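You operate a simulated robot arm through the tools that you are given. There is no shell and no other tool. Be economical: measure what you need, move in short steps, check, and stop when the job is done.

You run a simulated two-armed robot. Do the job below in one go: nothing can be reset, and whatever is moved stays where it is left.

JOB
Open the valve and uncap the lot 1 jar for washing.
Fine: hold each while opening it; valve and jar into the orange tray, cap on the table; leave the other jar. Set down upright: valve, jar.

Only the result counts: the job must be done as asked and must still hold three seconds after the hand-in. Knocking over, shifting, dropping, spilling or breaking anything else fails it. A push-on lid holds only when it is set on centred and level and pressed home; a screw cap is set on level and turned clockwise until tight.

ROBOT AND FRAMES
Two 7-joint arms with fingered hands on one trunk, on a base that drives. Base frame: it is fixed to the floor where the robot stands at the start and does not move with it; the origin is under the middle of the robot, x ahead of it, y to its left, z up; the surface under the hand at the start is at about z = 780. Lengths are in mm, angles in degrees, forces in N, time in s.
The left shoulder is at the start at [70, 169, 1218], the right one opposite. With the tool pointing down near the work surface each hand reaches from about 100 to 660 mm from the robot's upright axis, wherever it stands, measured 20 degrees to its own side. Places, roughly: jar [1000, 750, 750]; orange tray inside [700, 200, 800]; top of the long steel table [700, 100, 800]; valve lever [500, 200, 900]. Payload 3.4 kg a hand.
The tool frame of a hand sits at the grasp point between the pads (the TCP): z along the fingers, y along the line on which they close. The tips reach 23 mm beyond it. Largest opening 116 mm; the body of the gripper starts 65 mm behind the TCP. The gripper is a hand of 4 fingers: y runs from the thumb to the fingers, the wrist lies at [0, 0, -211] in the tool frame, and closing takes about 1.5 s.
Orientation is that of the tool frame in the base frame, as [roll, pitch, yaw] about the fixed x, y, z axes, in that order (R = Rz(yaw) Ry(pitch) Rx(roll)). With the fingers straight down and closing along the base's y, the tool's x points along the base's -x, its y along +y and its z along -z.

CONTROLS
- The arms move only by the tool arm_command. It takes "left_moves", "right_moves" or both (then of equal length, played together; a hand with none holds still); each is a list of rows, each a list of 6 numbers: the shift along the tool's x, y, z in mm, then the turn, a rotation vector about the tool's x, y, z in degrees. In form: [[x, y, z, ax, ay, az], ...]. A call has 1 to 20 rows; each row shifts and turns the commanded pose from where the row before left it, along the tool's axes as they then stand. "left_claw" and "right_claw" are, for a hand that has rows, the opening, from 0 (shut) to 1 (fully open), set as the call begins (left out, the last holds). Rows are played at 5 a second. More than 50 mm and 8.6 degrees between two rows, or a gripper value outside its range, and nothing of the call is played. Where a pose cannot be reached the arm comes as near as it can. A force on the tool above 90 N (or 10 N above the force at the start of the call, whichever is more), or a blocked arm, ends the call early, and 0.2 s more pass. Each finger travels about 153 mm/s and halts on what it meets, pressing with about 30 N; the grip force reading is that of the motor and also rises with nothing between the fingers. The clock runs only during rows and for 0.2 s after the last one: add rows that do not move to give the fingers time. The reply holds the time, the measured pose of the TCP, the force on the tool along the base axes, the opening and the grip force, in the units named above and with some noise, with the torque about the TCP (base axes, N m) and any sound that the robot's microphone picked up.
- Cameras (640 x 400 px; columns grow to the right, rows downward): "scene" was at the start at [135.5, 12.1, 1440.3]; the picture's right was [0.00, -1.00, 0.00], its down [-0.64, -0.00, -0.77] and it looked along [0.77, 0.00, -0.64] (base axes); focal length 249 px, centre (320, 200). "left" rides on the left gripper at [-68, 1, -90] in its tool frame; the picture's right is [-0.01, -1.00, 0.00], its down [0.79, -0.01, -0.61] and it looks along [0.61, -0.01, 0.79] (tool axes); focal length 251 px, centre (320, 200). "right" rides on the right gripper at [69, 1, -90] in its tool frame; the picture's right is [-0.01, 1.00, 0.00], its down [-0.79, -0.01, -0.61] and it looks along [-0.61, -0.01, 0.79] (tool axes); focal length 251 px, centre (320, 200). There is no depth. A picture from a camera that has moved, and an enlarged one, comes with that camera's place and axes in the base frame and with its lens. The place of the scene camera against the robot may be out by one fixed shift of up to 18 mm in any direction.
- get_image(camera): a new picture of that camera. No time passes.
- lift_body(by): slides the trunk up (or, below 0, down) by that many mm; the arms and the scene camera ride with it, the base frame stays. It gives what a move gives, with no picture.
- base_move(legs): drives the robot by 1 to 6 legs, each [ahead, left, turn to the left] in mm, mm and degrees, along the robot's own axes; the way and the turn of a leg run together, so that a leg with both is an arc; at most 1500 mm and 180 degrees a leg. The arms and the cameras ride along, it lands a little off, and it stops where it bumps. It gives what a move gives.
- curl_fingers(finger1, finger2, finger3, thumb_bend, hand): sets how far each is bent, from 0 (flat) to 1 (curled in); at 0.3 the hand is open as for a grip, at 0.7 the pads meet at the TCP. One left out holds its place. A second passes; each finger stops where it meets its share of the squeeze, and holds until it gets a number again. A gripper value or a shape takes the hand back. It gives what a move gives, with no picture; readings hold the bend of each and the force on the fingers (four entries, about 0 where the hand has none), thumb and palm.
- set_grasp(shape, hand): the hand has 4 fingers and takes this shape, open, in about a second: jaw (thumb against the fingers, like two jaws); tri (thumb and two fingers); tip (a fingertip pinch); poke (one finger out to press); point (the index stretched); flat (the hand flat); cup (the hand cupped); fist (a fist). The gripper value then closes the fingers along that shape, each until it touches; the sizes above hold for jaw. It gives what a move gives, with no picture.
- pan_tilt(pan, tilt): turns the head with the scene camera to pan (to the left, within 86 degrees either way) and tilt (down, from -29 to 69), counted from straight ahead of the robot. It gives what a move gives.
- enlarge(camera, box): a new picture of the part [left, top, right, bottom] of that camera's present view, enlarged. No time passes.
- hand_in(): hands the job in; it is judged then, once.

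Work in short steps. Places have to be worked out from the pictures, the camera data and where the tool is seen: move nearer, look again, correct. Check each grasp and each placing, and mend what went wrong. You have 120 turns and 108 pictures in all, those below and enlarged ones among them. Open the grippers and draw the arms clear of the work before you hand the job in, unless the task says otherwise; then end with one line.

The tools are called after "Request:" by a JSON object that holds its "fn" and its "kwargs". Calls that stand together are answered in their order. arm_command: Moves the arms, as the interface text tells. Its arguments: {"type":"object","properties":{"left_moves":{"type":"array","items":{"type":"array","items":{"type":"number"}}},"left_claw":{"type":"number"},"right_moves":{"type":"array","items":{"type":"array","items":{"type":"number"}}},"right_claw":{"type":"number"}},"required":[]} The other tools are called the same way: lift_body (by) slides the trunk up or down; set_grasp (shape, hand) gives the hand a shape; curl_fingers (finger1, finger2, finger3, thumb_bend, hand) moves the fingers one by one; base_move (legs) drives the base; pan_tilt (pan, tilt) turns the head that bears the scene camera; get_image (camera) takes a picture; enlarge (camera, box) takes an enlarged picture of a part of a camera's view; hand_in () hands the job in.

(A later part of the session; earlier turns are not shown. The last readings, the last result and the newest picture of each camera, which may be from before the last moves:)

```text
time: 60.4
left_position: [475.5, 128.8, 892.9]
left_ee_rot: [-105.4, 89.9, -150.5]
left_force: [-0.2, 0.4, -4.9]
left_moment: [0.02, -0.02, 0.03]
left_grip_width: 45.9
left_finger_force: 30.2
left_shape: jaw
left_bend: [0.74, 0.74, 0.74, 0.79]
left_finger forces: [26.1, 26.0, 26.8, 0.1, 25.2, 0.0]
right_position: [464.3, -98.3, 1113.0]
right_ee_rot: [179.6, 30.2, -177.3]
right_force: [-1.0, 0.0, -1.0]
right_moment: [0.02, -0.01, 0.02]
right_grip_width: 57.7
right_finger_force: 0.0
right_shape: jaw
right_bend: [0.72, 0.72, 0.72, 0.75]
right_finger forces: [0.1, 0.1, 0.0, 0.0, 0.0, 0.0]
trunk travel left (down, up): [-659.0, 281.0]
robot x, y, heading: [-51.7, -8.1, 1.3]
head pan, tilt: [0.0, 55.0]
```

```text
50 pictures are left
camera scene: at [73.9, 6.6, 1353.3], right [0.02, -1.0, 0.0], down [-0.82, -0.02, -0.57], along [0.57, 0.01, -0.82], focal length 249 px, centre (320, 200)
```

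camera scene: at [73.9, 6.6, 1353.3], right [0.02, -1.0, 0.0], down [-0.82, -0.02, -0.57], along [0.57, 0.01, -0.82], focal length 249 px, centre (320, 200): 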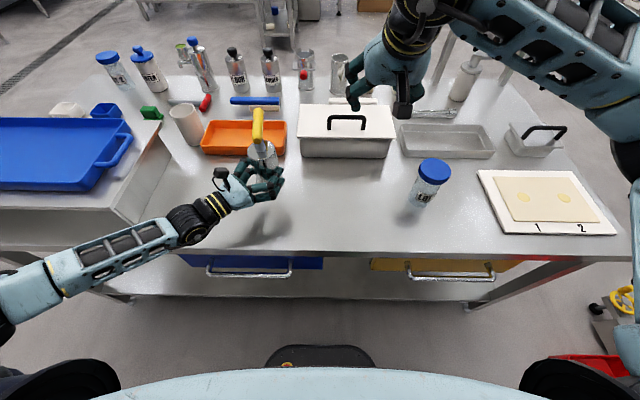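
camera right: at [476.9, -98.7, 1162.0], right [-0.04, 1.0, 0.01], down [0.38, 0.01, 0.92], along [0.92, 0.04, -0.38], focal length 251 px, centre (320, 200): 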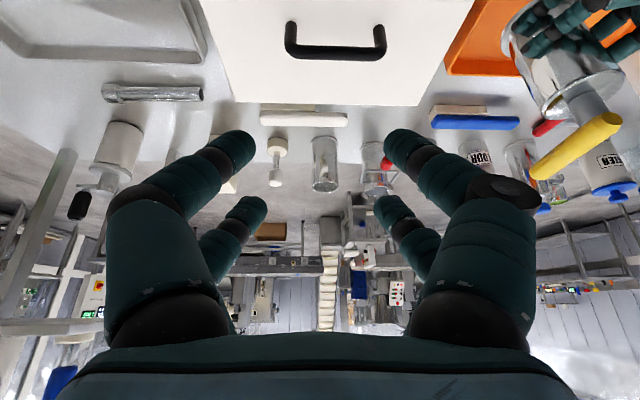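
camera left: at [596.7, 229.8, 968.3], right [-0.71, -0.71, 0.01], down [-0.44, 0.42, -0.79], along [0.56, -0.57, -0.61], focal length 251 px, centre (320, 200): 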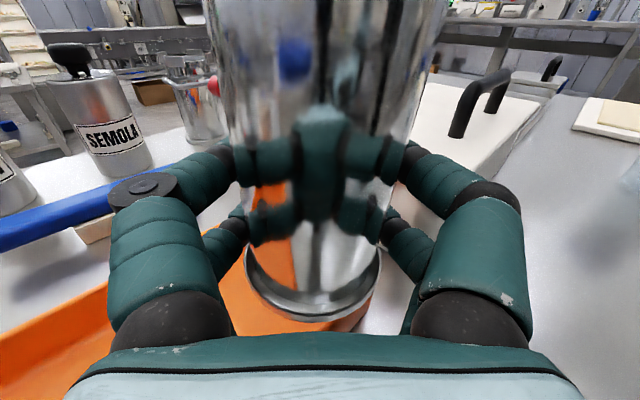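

The elbow now lies lower and the forearm joint overlaps the table edge, so I back another 60 mm before setting down.

Request:
{"fn": "base_move", "kwargs": {"legs": [[-62, 0, 0]]}}

Request:
{"fn": "lift_body", "kwargs": {"by": -64}}

Request:
{"fn": "lift_body", "kwargs": {"by": -6}}

Request:
{"fn": "get_image", "kwargs": {"camera": "scene"}}

```text
time: 61.4
left_position: [413.5, 126.3, 892.6]
left_ee_rot: [-116.0, 89.9, -161.0]
left_force: [0.1, 0.6, -4.5]
left_moment: [-0.04, 0.0, -0.01]
left_grip_width: 45.8
left_finger_force: 30.0
left_shape: jaw
left_bend: [0.74, 0.74, 0.74, 0.79]
left_finger forces: [26.2, 25.9, 26.9, 0.0, 25.2, 0.0]
right_position: [403.8, -99.1, 1113.4]
right_ee_rot: [179.7, 30.2, -177.3]
right_force: [-0.2, 0.1, -0.3]
right_moment: [0.01, 0.0, 0.02]
right_grip_width: 57.4
right_finger_force: 0.0
right_shape: jaw
right_bend: [0.72, 0.72, 0.72, 0.75]
right_finger forces: [0.1, 0.0, 0.1, 0.0, 0.0, 0.1]
trunk travel left (down, up): [-659.0, 281.0]
robot x, y, heading: [-112.5, -8.8, 1.0]
head pan, tilt: [0.0, 55.0]
```

```text
time: 62.4
left_position: [411.6, 125.7, 829.6]
left_ee_rot: [-110.0, 89.9, -155.1]
left_force: [-0.6, -0.3, -5.1]
left_moment: [-0.06, 0.02, -0.01]
left_grip_width: 45.5
left_finger_force: 29.9
left_shape: jaw
left_bend: [0.74, 0.74, 0.74, 0.79]
left_finger forces: [26.2, 26.0, 26.8, 0.0, 25.2, 0.0]
right_position: [401.7, -98.2, 1050.8]
right_ee_rot: [179.5, 30.2, -177.4]
right_force: [-0.4, -0.2, 0.4]
right_moment: [-0.01, 0.0, 0.05]
right_grip_width: 57.6
right_finger_force: 0.0
right_shape: jaw
right_bend: [0.72, 0.72, 0.72, 0.75]
right_finger forces: [0.0, 0.1, 0.1, 0.0, 0.0, 0.1]
trunk travel left (down, up): [-595.0, 345.0]
robot x, y, heading: [-112.1, -13.3, 1.0]
head pan, tilt: [0.0, 55.0]
```

```text
time: 62.9
left_position: [413.2, 124.1, 823.7]
left_ee_rot: [-107.3, 89.9, -152.4]
left_force: [0.2, 0.0, -4.5]
left_moment: [0.0, -0.02, -0.02]
left_grip_width: 45.6
left_finger_force: 29.7
left_shape: jaw
left_bend: [0.74, 0.74, 0.74, 0.79]
left_finger forces: [26.3, 26.0, 26.9, 0.1, 25.2, 0.1]
right_position: [401.1, -98.8, 1043.8]
right_ee_rot: [179.6, 30.3, -177.4]
right_force: [0.0, 0.2, -0.3]
right_moment: [0.0, -0.03, 0.01]
right_grip_width: 57.6
right_finger_force: 0.0
right_shape: jaw
right_bend: [0.72, 0.72, 0.72, 0.75]
right_finger forces: [0.0, 0.0, 0.0, 0.0, 0.1, 0.1]
trunk travel left (down, up): [-589.0, 351.0]
robot x, y, heading: [-108.0, -9.6, 0.9]
head pan, tilt: [0.0, 55.0]
```

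```text
49 pictures are left
camera scene: at [10.8, 5.3, 1283.4], right [0.02, -1.0, 0.0], down [-0.82, -0.01, -0.57], along [0.57, 0.01, -0.82], focal length 249 px, centre (320, 200)
```

scene: 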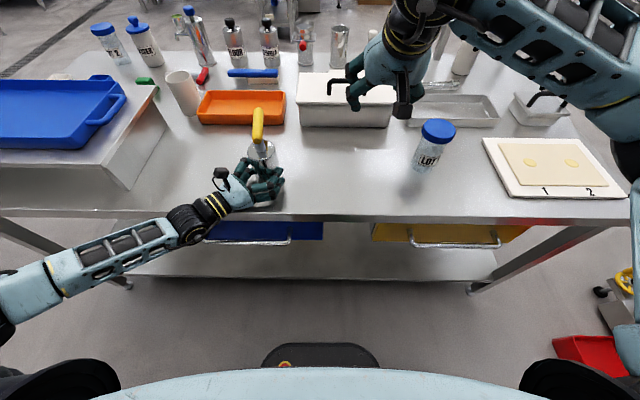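

Descending cleanly now; a few more millimetres to touch.

Request:
{"fn": "lift_body", "kwargs": {"by": -3}}

Request:
{"fn": "lift_body", "kwargs": {"by": -2}}

```text
time: 63.5
left_position: [412.9, 126.4, 821.4]
left_ee_rot: [-66.9, 89.9, -112.0]
left_force: [1.7, -0.9, -3.2]
left_moment: [-0.04, 0.04, -0.01]
left_grip_width: 45.7
left_finger_force: 30.2
left_shape: jaw
left_bend: [0.74, 0.74, 0.74, 0.79]
left_finger forces: [26.7, 26.3, 26.7, 0.1, 25.4, 0.1]
right_position: [400.6, -98.3, 1041.5]
right_ee_rot: [179.7, 30.3, -177.4]
right_force: [-0.6, 0.9, 0.8]
right_moment: [0.02, -0.02, 0.0]
right_grip_width: 57.5
right_finger_force: 0.0
right_shape: jaw
right_bend: [0.72, 0.72, 0.72, 0.75]
right_finger forces: [0.1, 0.0, 0.0, 0.0, 0.0, 0.0]
trunk travel left (down, up): [-586.0, 354.0]
robot x, y, heading: [-112.8, -8.8, 1.3]
head pan, tilt: [0.0, 55.0]
```

```text
time: 64.0
left_position: [411.2, 125.7, 820.5]
left_ee_rot: [-2.9, 90.0, -47.9]
left_force: [3.2, 0.2, 6.3]
left_moment: [0.0, 0.17, -0.02]
left_grip_width: 45.4
left_finger_force: 30.1
left_shape: jaw
left_bend: [0.73, 0.74, 0.74, 0.79]
left_finger forces: [29.0, 25.8, 25.8, 0.1, 25.9, 0.1]
right_position: [400.9, -99.4, 1038.3]
right_ee_rot: [179.6, 30.3, -177.4]
right_force: [0.1, -0.3, -0.3]
right_moment: [0.02, 0.0, 0.01]
right_grip_width: 58.0
right_finger_force: 0.1
right_shape: jaw
right_bend: [0.72, 0.72, 0.72, 0.75]
right_finger forces: [0.0, 0.0, 0.0, 0.0, 0.0, 0.0]
trunk travel left (down, up): [-584.0, 356.0]
robot x, y, heading: [-106.5, -10.8, 1.0]
head pan, tilt: [0.0, 55.0]
```

Standing on the table. I open the left hand, raise it ~38 mm and pitch it 15° so palm and forearm stay high.

Request:
{"fn": "arm_command", "kwargs": {"left_moves": [[0, 0, 0, 0, 0, 0], [0, 0, 0, 0, 0, 0], [0, 0, 0, 0, 0, 0], [0, 0, 0, 0, 0, 0], [0, 0, 0, 0, 0, 0]], "left_claw": 0.9}}

Request:
{"fn": "lift_body", "kwargs": {"by": 38}}

Request:
{"fn": "arm_command", "kwargs": {"left_moves": [[0, 0, 0, 0, 7.5, 0], [0, 0, 0, 0, 7.5, 0], [0, 0, 0, 0, 0, 0]]}}

Request:
{"fn": "get_image", "kwargs": {"camera": "left"}}

Request:
{"fn": "enlarge", "kwargs": {"camera": "scene", "box": [160, 90, 340, 230]}}

```text
time: 65.2
left_position: [411.1, 125.3, 817.9]
left_ee_rot: [-93.8, 90.0, -138.8]
left_force: [-0.2, -0.2, 0.5]
left_moment: [-0.02, 0.02, 0.03]
left_grip_width: 104.1
left_finger_force: 0.1
left_shape: jaw
left_bend: [0.47, 0.47, 0.47, 0.47]
left_finger forces: [0.0, 0.0, 0.1, 0.0, 0.0, 0.1]
right_position: [401.6, -99.4, 1039.4]
right_ee_rot: [179.6, 30.4, -177.5]
right_force: [0.5, 0.6, 0.6]
right_moment: [-0.01, 0.02, 0.03]
right_grip_width: 57.7
right_finger_force: 0.1
right_shape: jaw
right_bend: [0.72, 0.72, 0.72, 0.75]
right_finger forces: [0.1, 0.0, 0.1, 0.0, 0.0, 0.1]
trunk travel left (down, up): [-584.0, 356.0]
robot x, y, heading: [-110.5, -6.1, 1.1]
head pan, tilt: [0.0, 55.0]
```

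```text
time: 66.0
left_position: [412.1, 126.1, 857.2]
left_ee_rot: [-103.4, 90.0, -148.3]
left_force: [0.3, -0.1, 0.0]
left_moment: [0.0, 0.0, 0.0]
left_grip_width: 104.2
left_finger_force: 0.1
left_shape: jaw
left_bend: [0.47, 0.47, 0.47, 0.47]
left_finger forces: [0.1, 0.0, 0.1, 0.0, 0.1, 0.0]
right_position: [401.2, -97.8, 1076.8]
right_ee_rot: [179.7, 30.2, -177.3]
right_force: [0.2, -0.7, -1.1]
right_moment: [-0.03, -0.02, 0.01]
right_grip_width: 57.6
right_finger_force: 0.0
right_shape: jaw
right_bend: [0.72, 0.72, 0.72, 0.75]
right_finger forces: [0.0, 0.0, 0.1, 0.0, 0.0, 0.0]
trunk travel left (down, up): [-622.0, 318.0]
robot x, y, heading: [-110.7, -8.6, 1.1]
head pan, tilt: [0.0, 55.0]
```

```text
time: 66.8
left_position: [411.8, 125.2, 857.8]
left_ee_rot: [-179.8, 74.9, 135.3]
left_force: [1.0, 0.3, -0.5]
left_moment: [-0.01, 0.0, 0.02]
left_grip_width: 104.5
left_finger_force: 0.0
left_shape: jaw
left_bend: [0.47, 0.47, 0.47, 0.47]
left_finger forces: [0.0, 0.0, 0.1, 0.0, 0.0, 0.0]
right_position: [401.5, -99.8, 1078.0]
right_ee_rot: [179.6, 30.3, -177.4]
right_force: [0.3, 0.5, -0.6]
right_moment: [-0.02, -0.05, 0.0]
right_grip_width: 57.5
right_finger_force: 0.1
right_shape: jaw
right_bend: [0.72, 0.72, 0.72, 0.75]
right_finger forces: [0.0, 0.1, 0.0, 0.1, 0.1, 0.0]
trunk travel left (down, up): [-622.0, 318.0]
robot x, y, heading: [-113.0, -11.1, 1.0]
head pan, tilt: [0.0, 55.0]
```

```text
48 pictures are left
camera left: at [363.2, 175.8, 947.2], right [-0.71, -0.71, 0.01], down [-0.57, 0.55, -0.61], along [0.43, -0.44, -0.79], focal length 251 px, centre (320, 200)
```

left: 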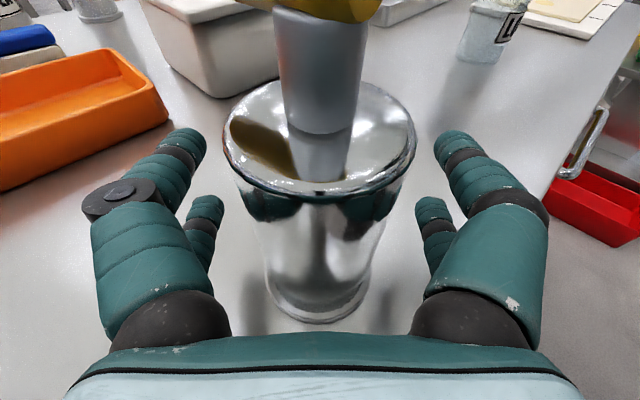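

```text
2.86 times, centred on (250, 160) of scene
camera zoom: at [10.2, 5.2, 1316.5], right [0.02, -1.0, 0.0], down [-0.82, -0.01, -0.57], along [0.57, 0.01, -0.82], focal length 712 px, centre (520, 314)
```

zoom: 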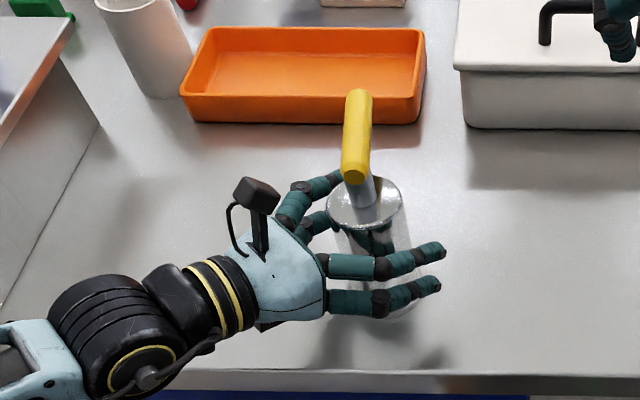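

Valve stands upright, centred in the hand with lever open. I close the grip at this higher level.

Request:
{"fn": "arm_command", "kwargs": {"left_moves": [[0, 0, 0, 0, 0, 0], [0, 0, 0, 0, 0, 0], [0, 0, 0, 0, 0, 0], [0, 0, 0, 0, 0, 0], [0, 0, 0, 0, 0, 0], [0, 0, 0, 0, 0, 0]], "left_claw": 0}}

Request:
{"fn": "get_image", "kwargs": {"camera": "left"}}

Request:
{"fn": "lift_body", "kwargs": {"by": 70}}

Request:
{"fn": "get_image", "kwargs": {"camera": "left"}}

```text
time: 68.2
left_position: [413.0, 126.9, 857.6]
left_ee_rot: [-179.8, 75.0, 135.2]
left_force: [0.8, -0.3, -1.0]
left_moment: [-0.03, 0.0, -0.03]
left_grip_width: 45.6
left_finger_force: 30.0
left_shape: jaw
left_bend: [0.74, 0.73, 0.73, 0.78]
left_finger forces: [28.6, 26.7, 27.0, 0.0, 28.6, 0.0]
right_position: [401.7, -98.8, 1077.1]
right_ee_rot: [179.6, 30.4, -177.4]
right_force: [0.4, -0.1, 0.8]
right_moment: [0.02, -0.02, 0.01]
right_grip_width: 57.7
right_finger_force: 0.0
right_shape: jaw
right_bend: [0.72, 0.72, 0.72, 0.75]
right_finger forces: [0.0, 0.0, 0.1, 0.1, 0.1, 0.0]
trunk travel left (down, up): [-622.0, 318.0]
robot x, y, heading: [-113.2, -9.6, 0.7]
head pan, tilt: [0.0, 55.0]
```

```text
46 pictures are left
camera left: at [363.3, 175.6, 947.1], right [-0.71, -0.71, 0.01], down [-0.57, 0.55, -0.61], along [0.43, -0.44, -0.79], focal length 251 px, centre (320, 200)
```

left: 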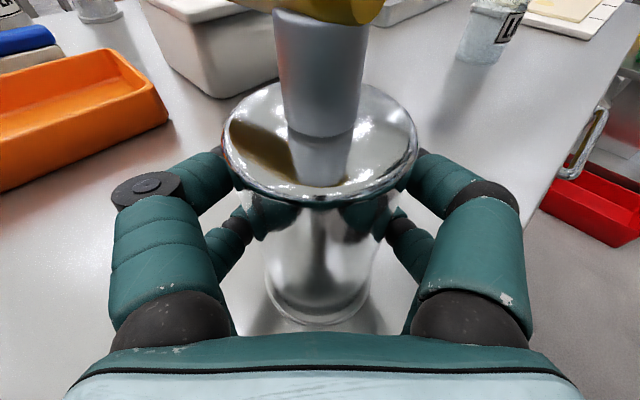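

```text
time: 69.3
left_position: [412.4, 125.3, 926.7]
left_ee_rot: [-179.6, 75.0, 135.4]
left_force: [0.7, 0.2, -5.6]
left_moment: [0.01, -0.02, 0.02]
left_grip_width: 45.5
left_finger_force: 30.1
left_shape: jaw
left_bend: [0.74, 0.73, 0.73, 0.78]
left_finger forces: [28.7, 27.0, 27.1, 0.1, 28.5, 0.1]
right_position: [401.0, -98.9, 1147.4]
right_ee_rot: [179.5, 30.2, -177.4]
right_force: [0.3, 0.8, 0.0]
right_moment: [0.0, 0.03, -0.01]
right_grip_width: 57.7
right_finger_force: 0.0
right_shape: jaw
right_bend: [0.72, 0.72, 0.72, 0.75]
right_finger forces: [0.0, 0.1, 0.0, 0.0, 0.0, 0.0]
trunk travel left (down, up): [-692.0, 248.0]
robot x, y, heading: [-111.0, -8.5, 1.0]
head pan, tilt: [0.0, 55.0]
```

```text
45 pictures are left
camera left: at [363.8, 175.9, 1016.7], right [-0.71, -0.71, 0.01], down [-0.57, 0.55, -0.61], along [0.43, -0.44, -0.79], focal length 251 px, centre (320, 200)
```

left: 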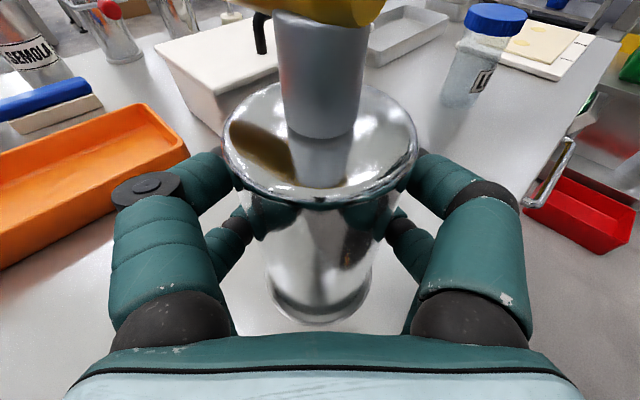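

Held upright. I drive forward 180 mm.

Request:
{"fn": "base_move", "kwargs": {"legs": [[180, 0, 0]]}}

Request:
{"fn": "arm_command", "kwargs": {"left_moves": [[0, 0, 0, -7.25, 0, -1.94], [0, 0, 0, -7.25, 0, -1.94], [0, 0, 0, -7.25, 0, -1.94], [0, 0, 0, -7.25, 0, -1.94], [-8, 30, 29.9, 0, 0, 0], [-8, 30, 29.9, 0, 0, 0], [0, 0, 0, 0, 0, 0]]}}

Request:
{"fn": "get_image", "kwargs": {"camera": "left"}}

Request:
{"fn": "get_image", "kwargs": {"camera": "scene"}}

```text
time: 70.8
left_position: [592.9, 128.5, 927.8]
left_ee_rot: [-179.8, 75.0, 135.2]
left_force: [0.1, -0.7, -4.3]
left_moment: [-0.02, -0.03, 0.03]
left_grip_width: 45.4
left_finger_force: 30.0
left_shape: jaw
left_bend: [0.74, 0.73, 0.73, 0.78]
left_finger forces: [28.7, 27.0, 27.1, 0.1, 28.4, 0.0]
right_position: [580.5, -95.7, 1147.5]
right_ee_rot: [179.6, 30.3, -177.5]
right_force: [-0.5, -0.1, -0.1]
right_moment: [0.0, 0.02, 0.03]
right_grip_width: 57.5
right_finger_force: 0.0
right_shape: jaw
right_bend: [0.72, 0.72, 0.72, 0.75]
right_finger forces: [0.0, 0.0, 0.1, 0.0, 0.1, 0.0]
trunk travel left (down, up): [-692.0, 248.0]
robot x, y, heading: [67.9, -0.8, 1.1]
head pan, tilt: [0.0, 55.0]
```

```text
time: 72.4
left_position: [667.9, 169.4, 929.2]
left_ee_rot: [179.8, 75.0, 164.9]
left_force: [0.6, -1.1, -4.9]
left_moment: [-0.01, 0.01, 0.02]
left_grip_width: 44.3
left_finger_force: 29.5
left_shape: jaw
left_bend: [0.74, 0.73, 0.73, 0.79]
left_finger forces: [27.1, 26.7, 26.9, 0.0, 27.7, 0.0]
right_position: [581.5, -98.5, 1146.8]
right_ee_rot: [179.5, 30.4, -177.5]
right_force: [1.0, 0.0, 0.3]
right_moment: [-0.02, -0.04, 0.02]
right_grip_width: 57.5
right_finger_force: 0.0
right_shape: jaw
right_bend: [0.72, 0.72, 0.72, 0.75]
right_finger forces: [0.0, 0.0, 0.0, 0.0, 0.0, 0.0]
trunk travel left (down, up): [-692.0, 248.0]
robot x, y, heading: [69.9, -1.5, 0.9]
head pan, tilt: [0.0, 55.0]
```

```text
44 pictures are left
camera left: at [600.9, 187.5, 1018.9], right [-0.26, -0.97, 0.01], down [-0.77, 0.2, -0.61], along [0.59, -0.16, -0.79], focal length 251 px, centre (320, 200)
```

left: 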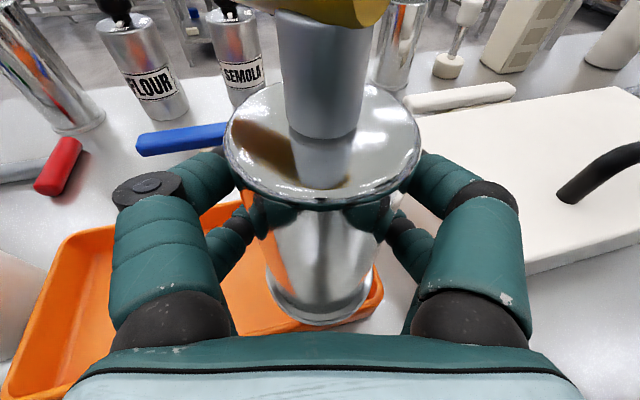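

```text
43 pictures are left
camera scene: at [190.0, 6.4, 1386.6], right [0.02, -1.0, 0.0], down [-0.82, -0.01, -0.57], along [0.57, 0.01, -0.82], focal length 249 px, centre (320, 200)
```

scene: 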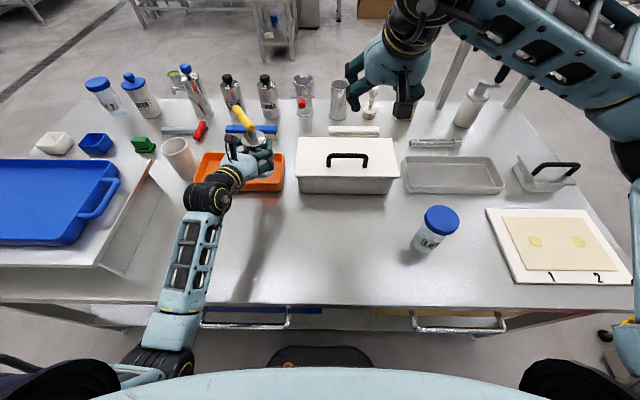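

The tray rim spans about x 642–775, y 119–380. I shift the last 46 mm to centre the valve at (708,185) and lower 55 mm.

Request:
{"fn": "arm_command", "kwargs": {"left_moves": [[-4.8, 13.8, 17.9, 0, 0, 0], [-4.8, 13.8, 17.9, 0, 0, 0], [0, 0, 0, 0, 0, 0]]}}

Request:
{"fn": "lift_body", "kwargs": {"by": -52}}

Request:
{"fn": "get_image", "kwargs": {"camera": "left"}}

Request:
{"fn": "enlarge", "kwargs": {"camera": "scene", "box": [160, 80, 340, 240]}}

```text
time: 73.2
left_position: [710.0, 188.8, 928.3]
left_ee_rot: [-179.9, 74.9, 165.1]
left_force: [-0.1, -0.2, -4.1]
left_moment: [-0.03, -0.02, 0.01]
left_grip_width: 44.4
left_finger_force: 29.7
left_shape: jaw
left_bend: [0.74, 0.73, 0.73, 0.79]
left_finger forces: [26.9, 26.6, 26.6, 0.0, 27.6, 0.1]
right_position: [581.2, -95.4, 1145.9]
right_ee_rot: [179.6, 30.3, -177.4]
right_force: [-0.2, -0.1, 0.1]
right_moment: [0.0, 0.0, 0.0]
right_grip_width: 57.8
right_finger_force: 0.0
right_shape: jaw
right_bend: [0.72, 0.72, 0.72, 0.75]
right_finger forces: [0.0, 0.0, 0.0, 0.0, 0.0, 0.1]
trunk travel left (down, up): [-692.0, 248.0]
robot x, y, heading: [68.7, -4.2, 0.9]
head pan, tilt: [0.0, 55.0]
```

```text
time: 74.1
left_position: [710.5, 188.3, 876.5]
left_ee_rot: [-179.9, 75.0, 165.2]
left_force: [0.2, -0.8, -4.3]
left_moment: [-0.03, 0.02, 0.01]
left_grip_width: 44.3
left_finger_force: 30.2
left_shape: jaw
left_bend: [0.74, 0.73, 0.73, 0.79]
left_finger forces: [26.9, 26.6, 26.6, 0.0, 27.7, 0.0]
right_position: [581.0, -95.1, 1094.5]
right_ee_rot: [179.6, 30.3, -177.4]
right_force: [0.4, 1.1, -0.8]
right_moment: [0.0, 0.03, 0.0]
right_grip_width: 57.6
right_finger_force: 0.0
right_shape: jaw
right_bend: [0.72, 0.72, 0.72, 0.75]
right_finger forces: [0.0, 0.0, 0.0, 0.0, 0.0, 0.1]
trunk travel left (down, up): [-640.0, 300.0]
robot x, y, heading: [71.2, -7.8, 1.2]
head pan, tilt: [0.0, 55.0]
```

```text
42 pictures are left
camera left: at [643.4, 207.9, 965.8], right [-0.26, -0.97, 0.01], down [-0.77, 0.2, -0.61], along [0.59, -0.16, -0.79], focal length 251 px, centre (320, 200)
```

left: 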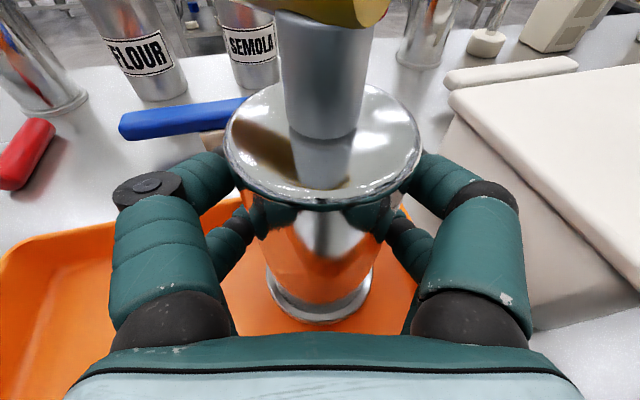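

```text
2.50 times, centred on (250, 160) of scene
camera zoom: at [191.3, 8.5, 1334.4], right [0.02, -1.0, 0.0], down [-0.82, -0.01, -0.57], along [0.57, 0.01, -0.82], focal length 623 px, centre (495, 300)
```

zoom: 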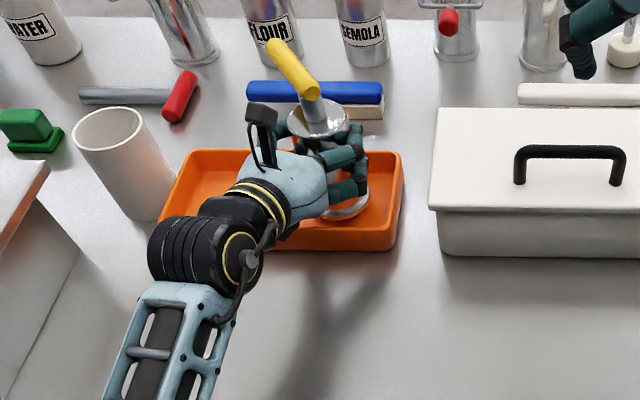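

The valve base is inside the tray. I lower step by step until contact.

Request:
{"fn": "lift_body", "kwargs": {"by": -9}}

Request:
{"fn": "lift_body", "kwargs": {"by": -3}}

Request:
{"fn": "lift_body", "kwargs": {"by": -3}}

```text
time: 74.7
left_position: [709.0, 188.5, 866.3]
left_ee_rot: [-179.9, 75.0, 165.2]
left_force: [-0.1, 0.3, -5.3]
left_moment: [-0.02, 0.02, -0.01]
left_grip_width: 44.4
left_finger_force: 29.8
left_shape: jaw
left_bend: [0.74, 0.73, 0.73, 0.79]
left_finger forces: [26.9, 26.7, 26.5, 0.0, 27.6, 0.0]
right_position: [582.2, -95.8, 1085.2]
right_ee_rot: [179.5, 30.3, -177.5]
right_force: [-1.2, 0.6, -0.6]
right_moment: [0.03, 0.01, 0.0]
right_grip_width: 57.3
right_finger_force: 0.0
right_shape: jaw
right_bend: [0.72, 0.72, 0.72, 0.75]
right_finger forces: [0.1, 0.0, 0.0, 0.0, 0.1, 0.0]
trunk travel left (down, up): [-631.0, 309.0]
robot x, y, heading: [65.0, -3.2, 1.1]
head pan, tilt: [0.0, 55.0]
```

```text
time: 75.2
left_position: [710.1, 189.1, 862.8]
left_ee_rot: [-179.8, 74.9, 165.1]
left_force: [-0.1, 0.2, -5.4]
left_moment: [0.01, 0.0, 0.02]
left_grip_width: 44.2
left_finger_force: 30.0
left_shape: jaw
left_bend: [0.74, 0.73, 0.73, 0.79]
left_finger forces: [26.8, 26.6, 26.6, 0.0, 27.6, 0.1]
right_position: [581.9, -96.5, 1083.0]
right_ee_rot: [179.6, 30.2, -177.4]
right_force: [0.3, 0.0, -1.0]
right_moment: [0.03, 0.02, -0.02]
right_grip_width: 57.9
right_finger_force: 0.1
right_shape: jaw
right_bend: [0.72, 0.72, 0.72, 0.75]
right_finger forces: [0.0, 0.0, 0.1, 0.1, 0.0, 0.1]
trunk travel left (down, up): [-628.0, 312.0]
robot x, y, heading: [66.4, -6.2, 1.3]
head pan, tilt: [0.0, 55.0]
```

```text
time: 75.7
left_position: [710.4, 187.6, 860.8]
left_ee_rot: [-179.8, 75.1, 165.2]
left_force: [2.9, 0.3, 1.8]
left_moment: [0.03, 0.08, 0.01]
left_grip_width: 44.3
left_finger_force: 29.9
left_shape: jaw
left_bend: [0.74, 0.73, 0.73, 0.79]
left_finger forces: [27.8, 27.0, 26.8, 0.0, 27.9, 0.0]
right_position: [580.7, -95.8, 1079.9]
right_ee_rot: [179.6, 30.3, -177.4]
right_force: [0.7, -0.1, 0.6]
right_moment: [-0.03, 0.0, -0.03]
right_grip_width: 57.8
right_finger_force: 0.1
right_shape: jaw
right_bend: [0.72, 0.72, 0.72, 0.75]
right_finger forces: [0.0, 0.1, 0.0, 0.0, 0.1, 0.1]
trunk travel left (down, up): [-625.0, 315.0]
robot x, y, heading: [69.9, -5.6, 0.9]
head pan, tilt: [0.0, 55.0]
```

Contact made and weight supported. I open moderately and withdraw straight back along the hand axis.

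Request:
{"fn": "arm_command", "kwargs": {"left_moves": [[0, 0, 0, 0, 0, 0], [0, 0, 0, 0, 0, 0], [0, 0, 0, 0, 0, 0], [0, 0, 0, 0, 0, 0], [0, 0, -25, 0, 0, 0], [0, 0, -35, 0, 0, 0], [0, 0, -35, 0, 0, 0], [0, 0, -25, 0, 0, 0], [0, 0, 0, 0, 0, 0]], "left_claw": 0.75}}

Request:
{"fn": "get_image", "kwargs": {"camera": "left"}}

Request:
{"fn": "get_image", "kwargs": {"camera": "scene"}}

```text
time: 77.7
left_position: [596.3, 217.2, 892.2]
left_ee_rot: [-179.8, 74.9, 165.3]
left_force: [-0.8, -0.5, -0.4]
left_moment: [-0.01, 0.02, 0.0]
left_grip_width: 86.7
left_finger_force: 0.1
left_shape: jaw
left_bend: [0.63, 0.63, 0.63, 0.63]
left_finger forces: [0.0, 0.1, 0.0, 0.0, 0.1, 0.0]
right_position: [581.3, -95.8, 1079.8]
right_ee_rot: [179.6, 30.2, -177.4]
right_force: [-0.2, -0.1, 0.0]
right_moment: [-0.02, -0.02, 0.02]
right_grip_width: 57.9
right_finger_force: 0.0
right_shape: jaw
right_bend: [0.72, 0.72, 0.72, 0.75]
right_finger forces: [0.0, 0.1, 0.1, 0.0, 0.1, 0.0]
trunk travel left (down, up): [-625.0, 315.0]
robot x, y, heading: [66.7, -6.4, 1.3]
head pan, tilt: [0.0, 55.0]
```

```text
40 pictures are left
camera left: at [530.1, 237.2, 981.2], right [-0.26, -0.97, 0.01], down [-0.77, 0.2, -0.61], along [0.59, -0.16, -0.79], focal length 251 px, centre (320, 200)
```

left: 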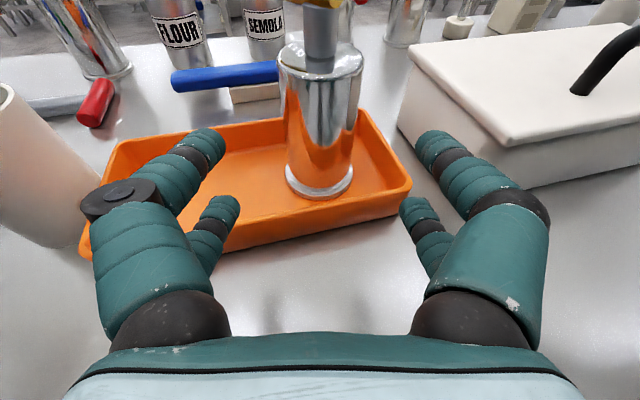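

```text
39 pictures are left
camera scene: at [191.2, 8.0, 1319.4], right [0.02, -1.0, 0.0], down [-0.82, -0.01, -0.57], along [0.57, 0.01, -0.82], focal length 249 px, centre (320, 200)
```

scene: 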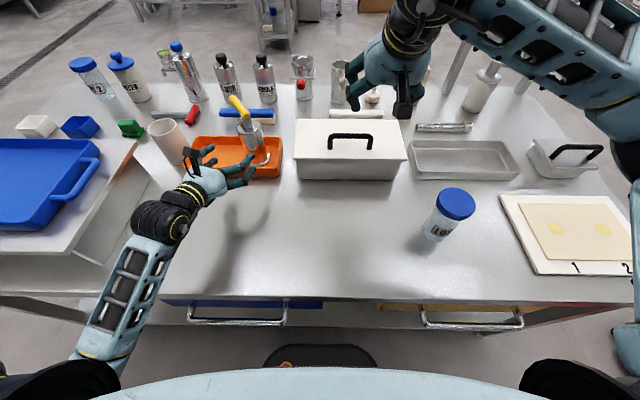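

Valve stands open and upright in the tray's right half. Next the jar: I raise the trunk and drive right/back so that the jar lies in front of both arms.

Request:
{"fn": "lift_body", "kwargs": {"by": 110}}

Request:
{"fn": "base_move", "kwargs": {"legs": [[-60, 0, 0], [0, -325, 0]]}}

Request:
{"fn": "get_image", "kwargs": {"camera": "scene"}}

Request:
{"fn": "get_image", "kwargs": {"camera": "left"}}

```text
time: 79.2
left_position: [598.3, 217.7, 1001.3]
left_ee_rot: [-179.8, 75.1, 165.2]
left_force: [-0.2, 0.4, -0.6]
left_moment: [0.04, -0.01, 0.03]
left_grip_width: 86.4
left_finger_force: 0.1
left_shape: jaw
left_bend: [0.63, 0.63, 0.63, 0.63]
left_finger forces: [0.0, 0.1, 0.0, 0.1, 0.0, 0.0]
right_position: [581.0, -96.7, 1189.2]
right_ee_rot: [179.7, 30.3, -177.3]
right_force: [-0.5, -0.4, -0.1]
right_moment: [0.0, 0.0, 0.01]
right_grip_width: 57.5
right_finger_force: 0.0
right_shape: jaw
right_bend: [0.72, 0.72, 0.72, 0.75]
right_finger forces: [0.1, 0.0, 0.1, 0.0, 0.0, 0.0]
trunk travel left (down, up): [-735.0, 205.0]
robot x, y, heading: [67.4, -2.4, 1.0]
head pan, tilt: [0.0, 55.0]
```

```text
time: 81.9
left_position: [543.1, -103.0, 1001.4]
left_ee_rot: [-179.7, 75.0, 165.7]
left_force: [0.5, -0.3, -0.9]
left_moment: [0.0, 0.01, 0.03]
left_grip_width: 86.8
left_finger_force: 0.0
left_shape: jaw
left_bend: [0.63, 0.63, 0.63, 0.63]
left_finger forces: [0.0, 0.0, 0.0, 0.0, 0.0, 0.0]
right_position: [529.2, -416.5, 1189.5]
right_ee_rot: [179.7, 30.3, -177.1]
right_force: [-0.5, -0.1, -0.4]
right_moment: [-0.03, -0.01, -0.01]
right_grip_width: 57.5
right_finger_force: 0.1
right_shape: jaw
right_bend: [0.72, 0.72, 0.72, 0.75]
right_finger forces: [0.1, 0.0, 0.0, 0.2, 0.0, 0.0]
trunk travel left (down, up): [-735.0, 205.0]
robot x, y, heading: [15.2, -330.0, 1.2]
head pan, tilt: [0.0, 55.0]
```

```text
38 pictures are left
camera scene: at [137.6, -315.9, 1429.5], right [0.03, -1.0, 0.0], down [-0.82, -0.02, -0.57], along [0.57, 0.01, -0.82], focal length 249 px, centre (320, 200)
```

scene: 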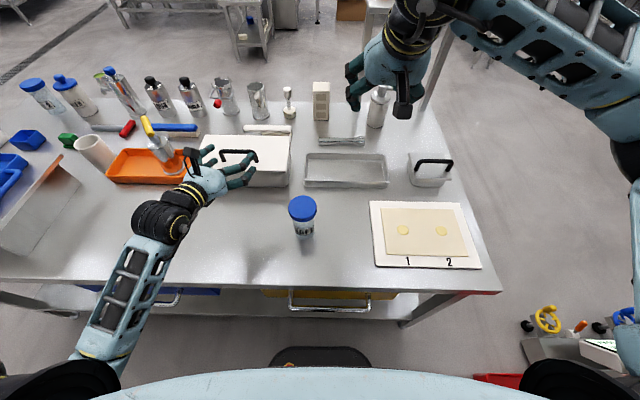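

```text
37 pictures are left
camera left: at [475.1, -84.4, 1091.2], right [-0.25, -0.97, 0.01], down [-0.77, 0.19, -0.61], along [0.59, -0.16, -0.79], focal length 251 px, centre (320, 200)
```

left: 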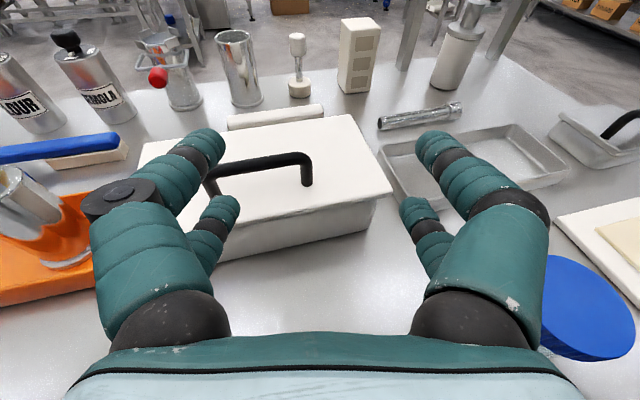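

Now I turn the left hand back to the −45° heading, flatten the pitch to ~6°, open fully and bring it to a standoff before the jar, still high.

Request:
{"fn": "arm_command", "kwargs": {"left_moves": [[0, 0, 0, 7.25, 0, 1.94], [0, 0, 0, 7.25, 0, 1.94], [0, 0, 0, 7.25, 0, 1.94], [0, 0, 0, 7.25, 0, 1.94], [0, 0, 0, 0, -4.5, 0], [0, 0, 0, 0, -4.5, 0], [0.3, -40.3, -3.2, 0, 0, 0], [0.3, -40.3, -3.2, 0, 0, 0], [0.3, -40.3, -3.2, 0, 0, 0], [0.3, -40.3, -3.2, 0, 0, 0], [0, 0, 0, 0, 0, 0]], "left_claw": 1}}

Request:
{"fn": "get_image", "kwargs": {"camera": "left"}}

```text
time: 84.3
left_position: [417.5, -214.3, 1002.5]
left_ee_rot: [-178.8, 83.9, 136.6]
left_force: [0.3, 0.5, 0.0]
left_moment: [0.04, 0.02, -0.03]
left_grip_width: 115.9
left_finger_force: 0.0
left_shape: jaw
left_bend: [0.3, 0.3, 0.3, 0.3]
left_finger forces: [0.0, 0.1, 0.0, 0.0, 0.1, 0.0]
left hand out of reach, approached as far as the arm can: row 3
right_position: [530.6, -416.9, 1189.4]
right_ee_rot: [179.6, 30.2, -177.0]
right_force: [0.0, 0.2, -0.8]
right_moment: [-0.01, 0.0, 0.02]
right_grip_width: 57.8
right_finger_force: 0.0
right_shape: jaw
right_bend: [0.72, 0.72, 0.72, 0.75]
right_finger forces: [0.0, 0.1, 0.0, 0.0, 0.0, 0.0]
trunk travel left (down, up): [-735.0, 205.0]
robot x, y, heading: [14.6, -331.4, 1.2]
head pan, tilt: [0.0, 55.0]
```

```text
36 pictures are left
camera left: at [358.0, -155.1, 1081.3], right [-0.7, -0.71, 0.01], down [-0.5, 0.48, -0.73], along [0.51, -0.52, -0.69], focal length 251 px, centre (320, 200)
```

left: 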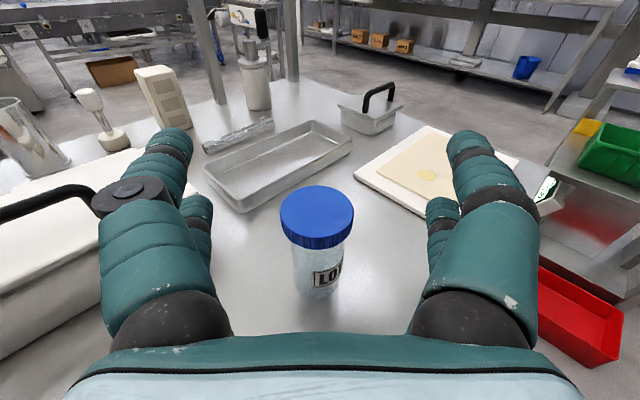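

Jar at about (484,−278), straight ahead of the hand. I lower the trunk to z≈826 and check.

Request:
{"fn": "lift_body", "kwargs": {"by": -176}}

Request:
{"fn": "get_image", "kwargs": {"camera": "left"}}

Request:
{"fn": "get_image", "kwargs": {"camera": "scene"}}

```text
time: 86.3
left_position: [416.3, -213.3, 826.4]
left_ee_rot: [-179.5, 84.0, 136.0]
left_force: [0.3, -0.8, 0.5]
left_moment: [0.01, 0.0, 0.01]
left_grip_width: 115.7
left_finger_force: 0.0
left_shape: jaw
left_bend: [0.3, 0.3, 0.3, 0.3]
left_finger forces: [0.0, 0.0, 0.0, 0.0, 0.0, 0.0]
right_position: [529.3, -418.1, 1013.7]
right_ee_rot: [179.6, 30.3, -177.0]
right_force: [-0.1, -0.2, 0.2]
right_moment: [-0.01, 0.0, -0.01]
right_grip_width: 57.3
right_finger_force: 0.1
right_shape: jaw
right_bend: [0.72, 0.72, 0.72, 0.75]
right_finger forces: [0.0, 0.0, 0.1, 0.1, 0.0, 0.1]
trunk travel left (down, up): [-559.0, 381.0]
robot x, y, heading: [14.4, -330.5, 1.4]
head pan, tilt: [0.0, 55.0]
```

```text
35 pictures are left
camera left: at [357.9, -155.0, 905.3], right [-0.7, -0.71, 0.01], down [-0.49, 0.48, -0.73], along [0.51, -0.51, -0.69], focal length 251 px, centre (320, 200)
```

left: 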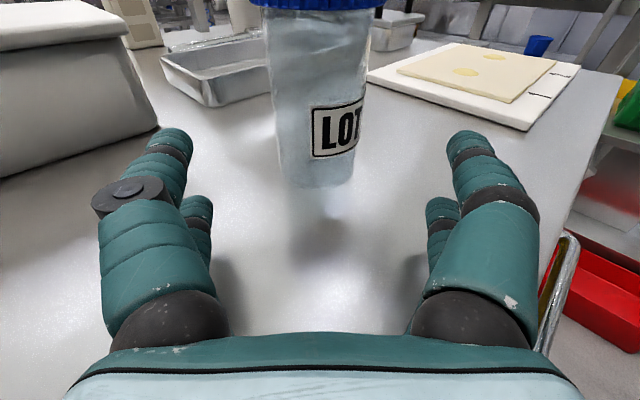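

```text
34 pictures are left
camera scene: at [137.5, -316.7, 1253.5], right [0.03, -1.0, 0.0], down [-0.82, -0.02, -0.57], along [0.57, 0.01, -0.82], focal length 249 px, centre (320, 200)
```

scene: 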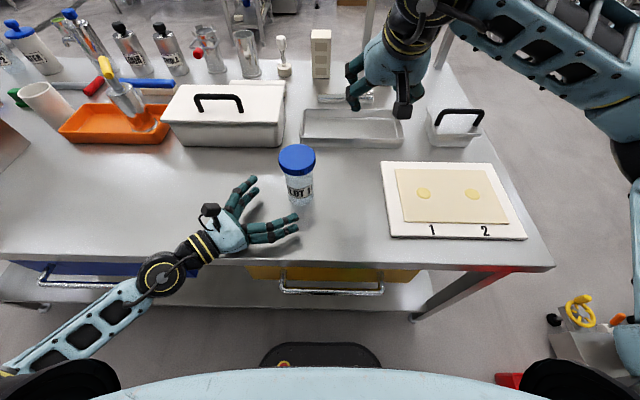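

Jar is centred. I advance 90 mm so it sits between the fingers, then close gently in the same call's end.

Request:
{"fn": "arm_command", "kwargs": {"left_moves": [[-3.1, 0, 29.8, 0, 0, 0], [-3.1, 0, 29.8, 0, 0, 0], [-3.1, 0, 29.8, 0, 0, 0], [0, 0, 0, 0, 0, 0]]}}

Request:
{"fn": "arm_command", "kwargs": {"left_moves": [[0, 0, 0, 0, 0, 0], [0, 0, 0, 0, 0, 0], [0, 0, 0, 0, 0, 0], [0, 0, 0, 0, 0, 0], [0, 0, 0, 0, 0, 0], [0, 0, 0, 0, 0, 0], [0, 0, 0, 0, 0, 0]], "left_claw": 0}}

Request:
{"fn": "get_image", "kwargs": {"camera": "left"}}

Request:
{"fn": "enlarge", "kwargs": {"camera": "scene", "box": [220, 120, 380, 260]}}

```text
time: 87.3
left_position: [480.8, -275.9, 825.8]
left_ee_rot: [-179.5, 84.0, 135.9]
left_force: [0.5, -0.7, -0.8]
left_moment: [-0.01, -0.01, 0.0]
left_grip_width: 116.0
left_finger_force: 0.0
left_shape: jaw
left_bend: [0.3, 0.3, 0.3, 0.3]
left_finger forces: [0.0, 0.0, 0.1, 0.1, 0.0, 0.0]
right_position: [528.6, -417.5, 1014.4]
right_ee_rot: [179.6, 30.2, -177.1]
right_force: [-0.4, 0.3, -0.1]
right_moment: [-0.01, -0.03, 0.0]
right_grip_width: 57.7
right_finger_force: 0.0
right_shape: jaw
right_bend: [0.72, 0.72, 0.72, 0.75]
right_finger forces: [0.0, 0.1, 0.1, 0.1, 0.0, 0.0]
trunk travel left (down, up): [-559.0, 381.0]
robot x, y, heading: [15.6, -329.3, 1.3]
head pan, tilt: [0.0, 55.0]
```

```text
time: 88.9
left_position: [481.7, -276.9, 826.4]
left_ee_rot: [-179.3, 84.0, 135.9]
left_force: [1.2, -0.1, 0.1]
left_moment: [-0.05, -0.02, 0.0]
left_grip_width: 42.6
left_finger_force: 29.5
left_shape: jaw
left_bend: [0.73, 0.73, 0.75, 0.83]
left_finger forces: [32.0, 29.4, 27.1, 0.0, 31.2, 0.0]
right_position: [528.6, -418.2, 1013.1]
right_ee_rot: [179.6, 30.3, -176.9]
right_force: [0.5, 0.1, 0.6]
right_moment: [0.02, -0.03, 0.01]
right_grip_width: 57.6
right_finger_force: 0.2
right_shape: jaw
right_bend: [0.72, 0.72, 0.72, 0.75]
right_finger forces: [0.0, 0.0, 0.1, 0.0, 0.0, 0.0]
trunk travel left (down, up): [-559.0, 381.0]
robot x, y, heading: [14.6, -331.4, 1.5]
head pan, tilt: [0.0, 55.0]
```

```text
33 pictures are left
camera left: at [422.8, -217.9, 904.4], right [-0.7, -0.71, 0.01], down [-0.49, 0.48, -0.73], along [0.51, -0.51, -0.69], focal length 251 px, centre (320, 200)
```

left: 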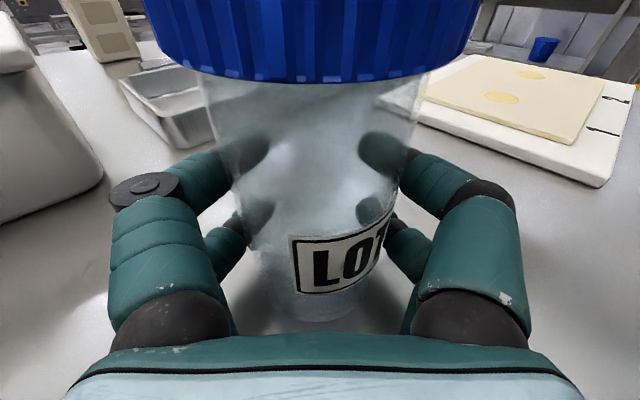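

```text
2.86 times, centred on (300, 190) of scene
camera zoom: at [137.7, -316.8, 1253.5], right [0.03, -1.0, 0.0], down [-0.82, -0.02, -0.57], along [0.57, 0.01, -0.82], focal length 712 px, centre (377, 229)
```

zoom: 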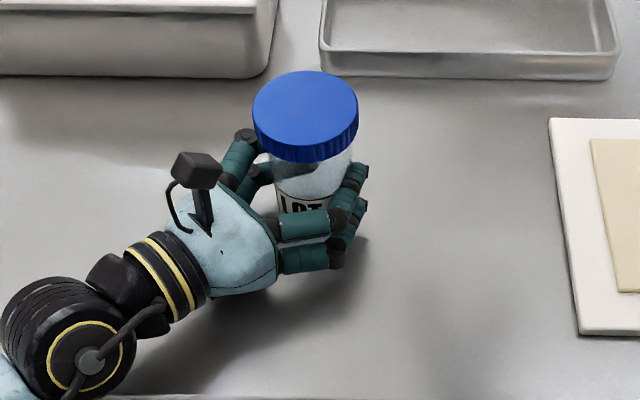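

Jar is firmly held; cap spans z≈888–907. I straighten the right hand, open it and bring it over the cap, pre-turned 60° counter-clockwise so its stroke avoids the left camera.

Request:
{"fn": "arm_command", "kwargs": {"right_moves": [[0, 0, 0, 0, 7.5, 0], [0, 0, 0, 0, 7.5, 0], [0, 0, 0, 0, 7.5, 0], [0, 0, 0, 0, 7.7, 0], [12, 36, 0, 0, 0, 0], [12, 36, 0, 0, 0, 0], [12, 36, 0, 0, 0, 0], [12, 33, 0, 0, 0, 0], [0, 0, 0, 0, 0, -7.5], [0, 0, 0, 0, 0, -7.5], [0, 0, 0, 0, 0, -7.5], [0, 0, 0, 0, 0, -7.5], [0, 0, 0, 0, 0, -7.5], [0, 0, 0, 0, 0, -7.5], [0, 0, 0, 0, 0, -7.5], [0, 0, 0, 0, 0, -7.5], [0, 0, 0, 0, 0, 0]], "right_claw": 1}}

Request:
{"fn": "get_image", "kwargs": {"camera": "right"}}

Request:
{"fn": "get_image", "kwargs": {"camera": "scene"}}

```text
time: 92.5
left_position: [481.5, -276.2, 825.9]
left_ee_rot: [-179.4, 83.9, 136.0]
left_force: [-0.3, -0.2, -0.8]
left_moment: [-0.02, -0.07, 0.01]
left_grip_width: 42.6
left_finger_force: 29.6
left_shape: jaw
left_bend: [0.73, 0.73, 0.75, 0.83]
left_finger forces: [32.2, 29.3, 27.1, 0.1, 31.2, 0.1]
right_position: [473.8, -280.2, 1015.3]
right_ee_rot: [179.8, 0.2, -116.7]
right_force: [-0.9, 0.5, 0.2]
right_moment: [0.0, 0.0, 0.02]
right_grip_width: 115.9
right_finger_force: 0.0
right_shape: jaw
right_bend: [0.3, 0.3, 0.3, 0.3]
right_finger forces: [0.0, 0.0, 0.0, 0.1, 0.1, 0.0]
trunk travel left (down, up): [-559.0, 381.0]
robot x, y, heading: [12.7, -329.3, 1.5]
head pan, tilt: [0.0, 55.0]
```

```text
31 pictures are left
camera right: at [441.9, -341.0, 1103.9], right [-0.89, 0.46, 0.0], down [0.36, 0.7, 0.61], along [0.28, 0.54, -0.79], focal length 251 px, centre (320, 200)
```

right: 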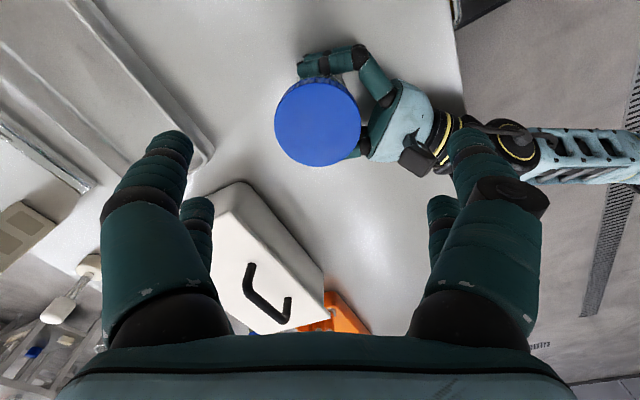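

```text
30 pictures are left
camera scene: at [137.7, -316.7, 1253.5], right [0.03, -1.0, 0.0], down [-0.82, -0.02, -0.57], along [0.57, 0.01, -0.82], focal length 249 px, centre (320, 200)
```

scene: 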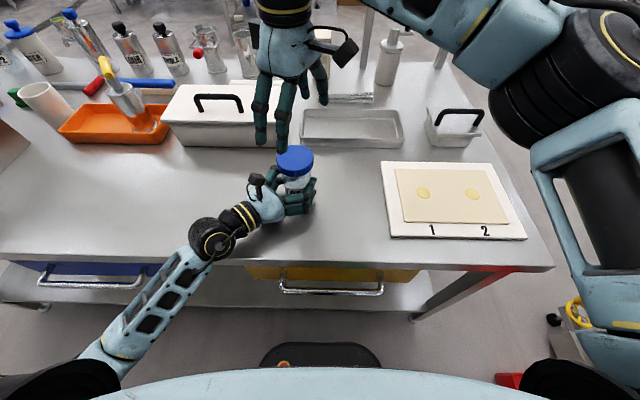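

Cap centre ≈(477,−278), diameter ≈70. Before descending I test how far counter-clockwise the right wrist can go in the air.

Request:
{"fn": "arm_command", "kwargs": {"right_moves": [[-3.6, -1.5, 0, 0, 0, -8], [0, 0, 0, 0, 0, -8], [0, 0, 0, 0, 0, -8], [0, 0, 0, 0, 0, -8], [0, 0, 0, 0, 0, -8], [0, 0, 0, 0, 0, -8], [0, 0, 0, 0, 0, -8], [0, 0, 0, 0, 0, -8], [0, 0, 0, 0, 0, -8], [0, 0, 0, 0, 0, -8], [0, 0, 0, 0, 0, -8], [0, 0, 0, 0, 0, -8], [0, 0, 0, 0, 0, -8], [0, 0, 0, 0, 0, -8], [0, 0, 0, 0, 0, 0]], "right_claw": 0.75}}

```text
time: 95.7
left_position: [481.8, -277.1, 826.2]
left_ee_rot: [-179.4, 83.9, 135.9]
left_force: [-0.1, 1.0, 0.3]
left_moment: [0.02, -0.04, 0.02]
left_grip_width: 42.7
left_finger_force: 29.9
left_shape: jaw
left_bend: [0.73, 0.73, 0.75, 0.83]
left_finger forces: [32.2, 29.3, 27.2, 0.1, 31.2, 0.1]
right_position: [476.7, -276.8, 1014.1]
right_ee_rot: [-179.8, 0.0, -4.6]
right_force: [-0.5, -0.5, -0.5]
right_moment: [-0.02, 0.03, 0.01]
right_grip_width: 87.4
right_finger_force: 0.1
right_shape: jaw
right_bend: [0.63, 0.63, 0.63, 0.63]
right_finger forces: [0.0, 0.0, 0.0, 0.1, 0.1, 0.1]
trunk travel left (down, up): [-559.0, 381.0]
robot x, y, heading: [16.6, -337.2, 1.4]
head pan, tilt: [0.0, 55.0]
```

The wrist reaches 175°, so strokes from ~92° to ~172° avoid the left camera. I go back to ~92° and descend to just above the cap.

Request:
{"fn": "arm_command", "kwargs": {"right_moves": [[0, 0, 0, 0, 0, 8.3], [0, 0, 0, 0, 0, 8.3], [0, 0, 0, 0, 0, 8.3], [0, 0, 0, 0, 0, 8.3], [0, 0, 0, 0, 0, 8.3], [0, 0, 0, 0, 0, 8.3], [0, 0, 0, 0, 0, 8.3], [0, 0, 0, 0, 0, 8.3], [0, 0, 0, 0, 0, 8.3], [0, 0, 0, 0, 0, 8.3], [0, 0, 40, 0, 0, 0], [0, 0, 36, 0, 0, 0], [0, 0, 0, 0, 0, 0]]}}

Request:
{"fn": "get_image", "kwargs": {"camera": "right"}}

Request:
{"fn": "enlarge", "kwargs": {"camera": "scene", "box": [210, 80, 390, 240]}}

```text
time: 98.5
left_position: [481.1, -276.8, 826.7]
left_ee_rot: [-179.4, 84.1, 136.1]
left_force: [0.3, 0.1, 0.6]
left_moment: [-0.04, -0.03, 0.03]
left_grip_width: 42.5
left_finger_force: 30.1
left_shape: jaw
left_bend: [0.73, 0.73, 0.75, 0.83]
left_finger forces: [32.1, 29.2, 27.1, 0.0, 31.1, 0.0]
right_position: [477.1, -277.2, 938.8]
right_ee_rot: [-179.9, 0.4, -87.7]
right_force: [-0.2, -0.3, 0.4]
right_moment: [0.01, 0.0, 0.0]
right_grip_width: 86.8
right_finger_force: 0.1
right_shape: jaw
right_bend: [0.63, 0.63, 0.63, 0.63]
right_finger forces: [0.0, 0.1, 0.0, 0.0, 0.0, 0.0]
trunk travel left (down, up): [-559.0, 381.0]
robot x, y, heading: [15.8, -327.0, 1.4]
head pan, tilt: [0.0, 55.0]
```

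```text
29 pictures are left
camera right: at [478.6, -345.8, 1028.2], right [-1.0, -0.03, 0.0], down [-0.02, 0.79, 0.61], along [-0.02, 0.61, -0.79], focal length 251 px, centre (320, 200)
```

right: 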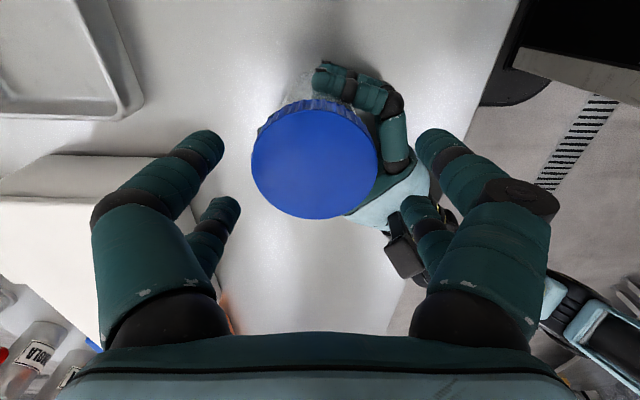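

```text
2.50 times, centred on (300, 160) of scene
camera zoom: at [137.7, -316.7, 1253.5], right [0.03, -1.0, 0.0], down [-0.82, -0.02, -0.57], along [0.57, 0.01, -0.82], focal length 623 px, centre (370, 300)
```

zoom: 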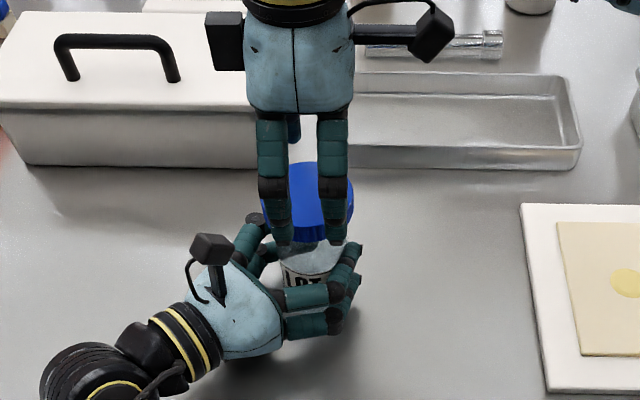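

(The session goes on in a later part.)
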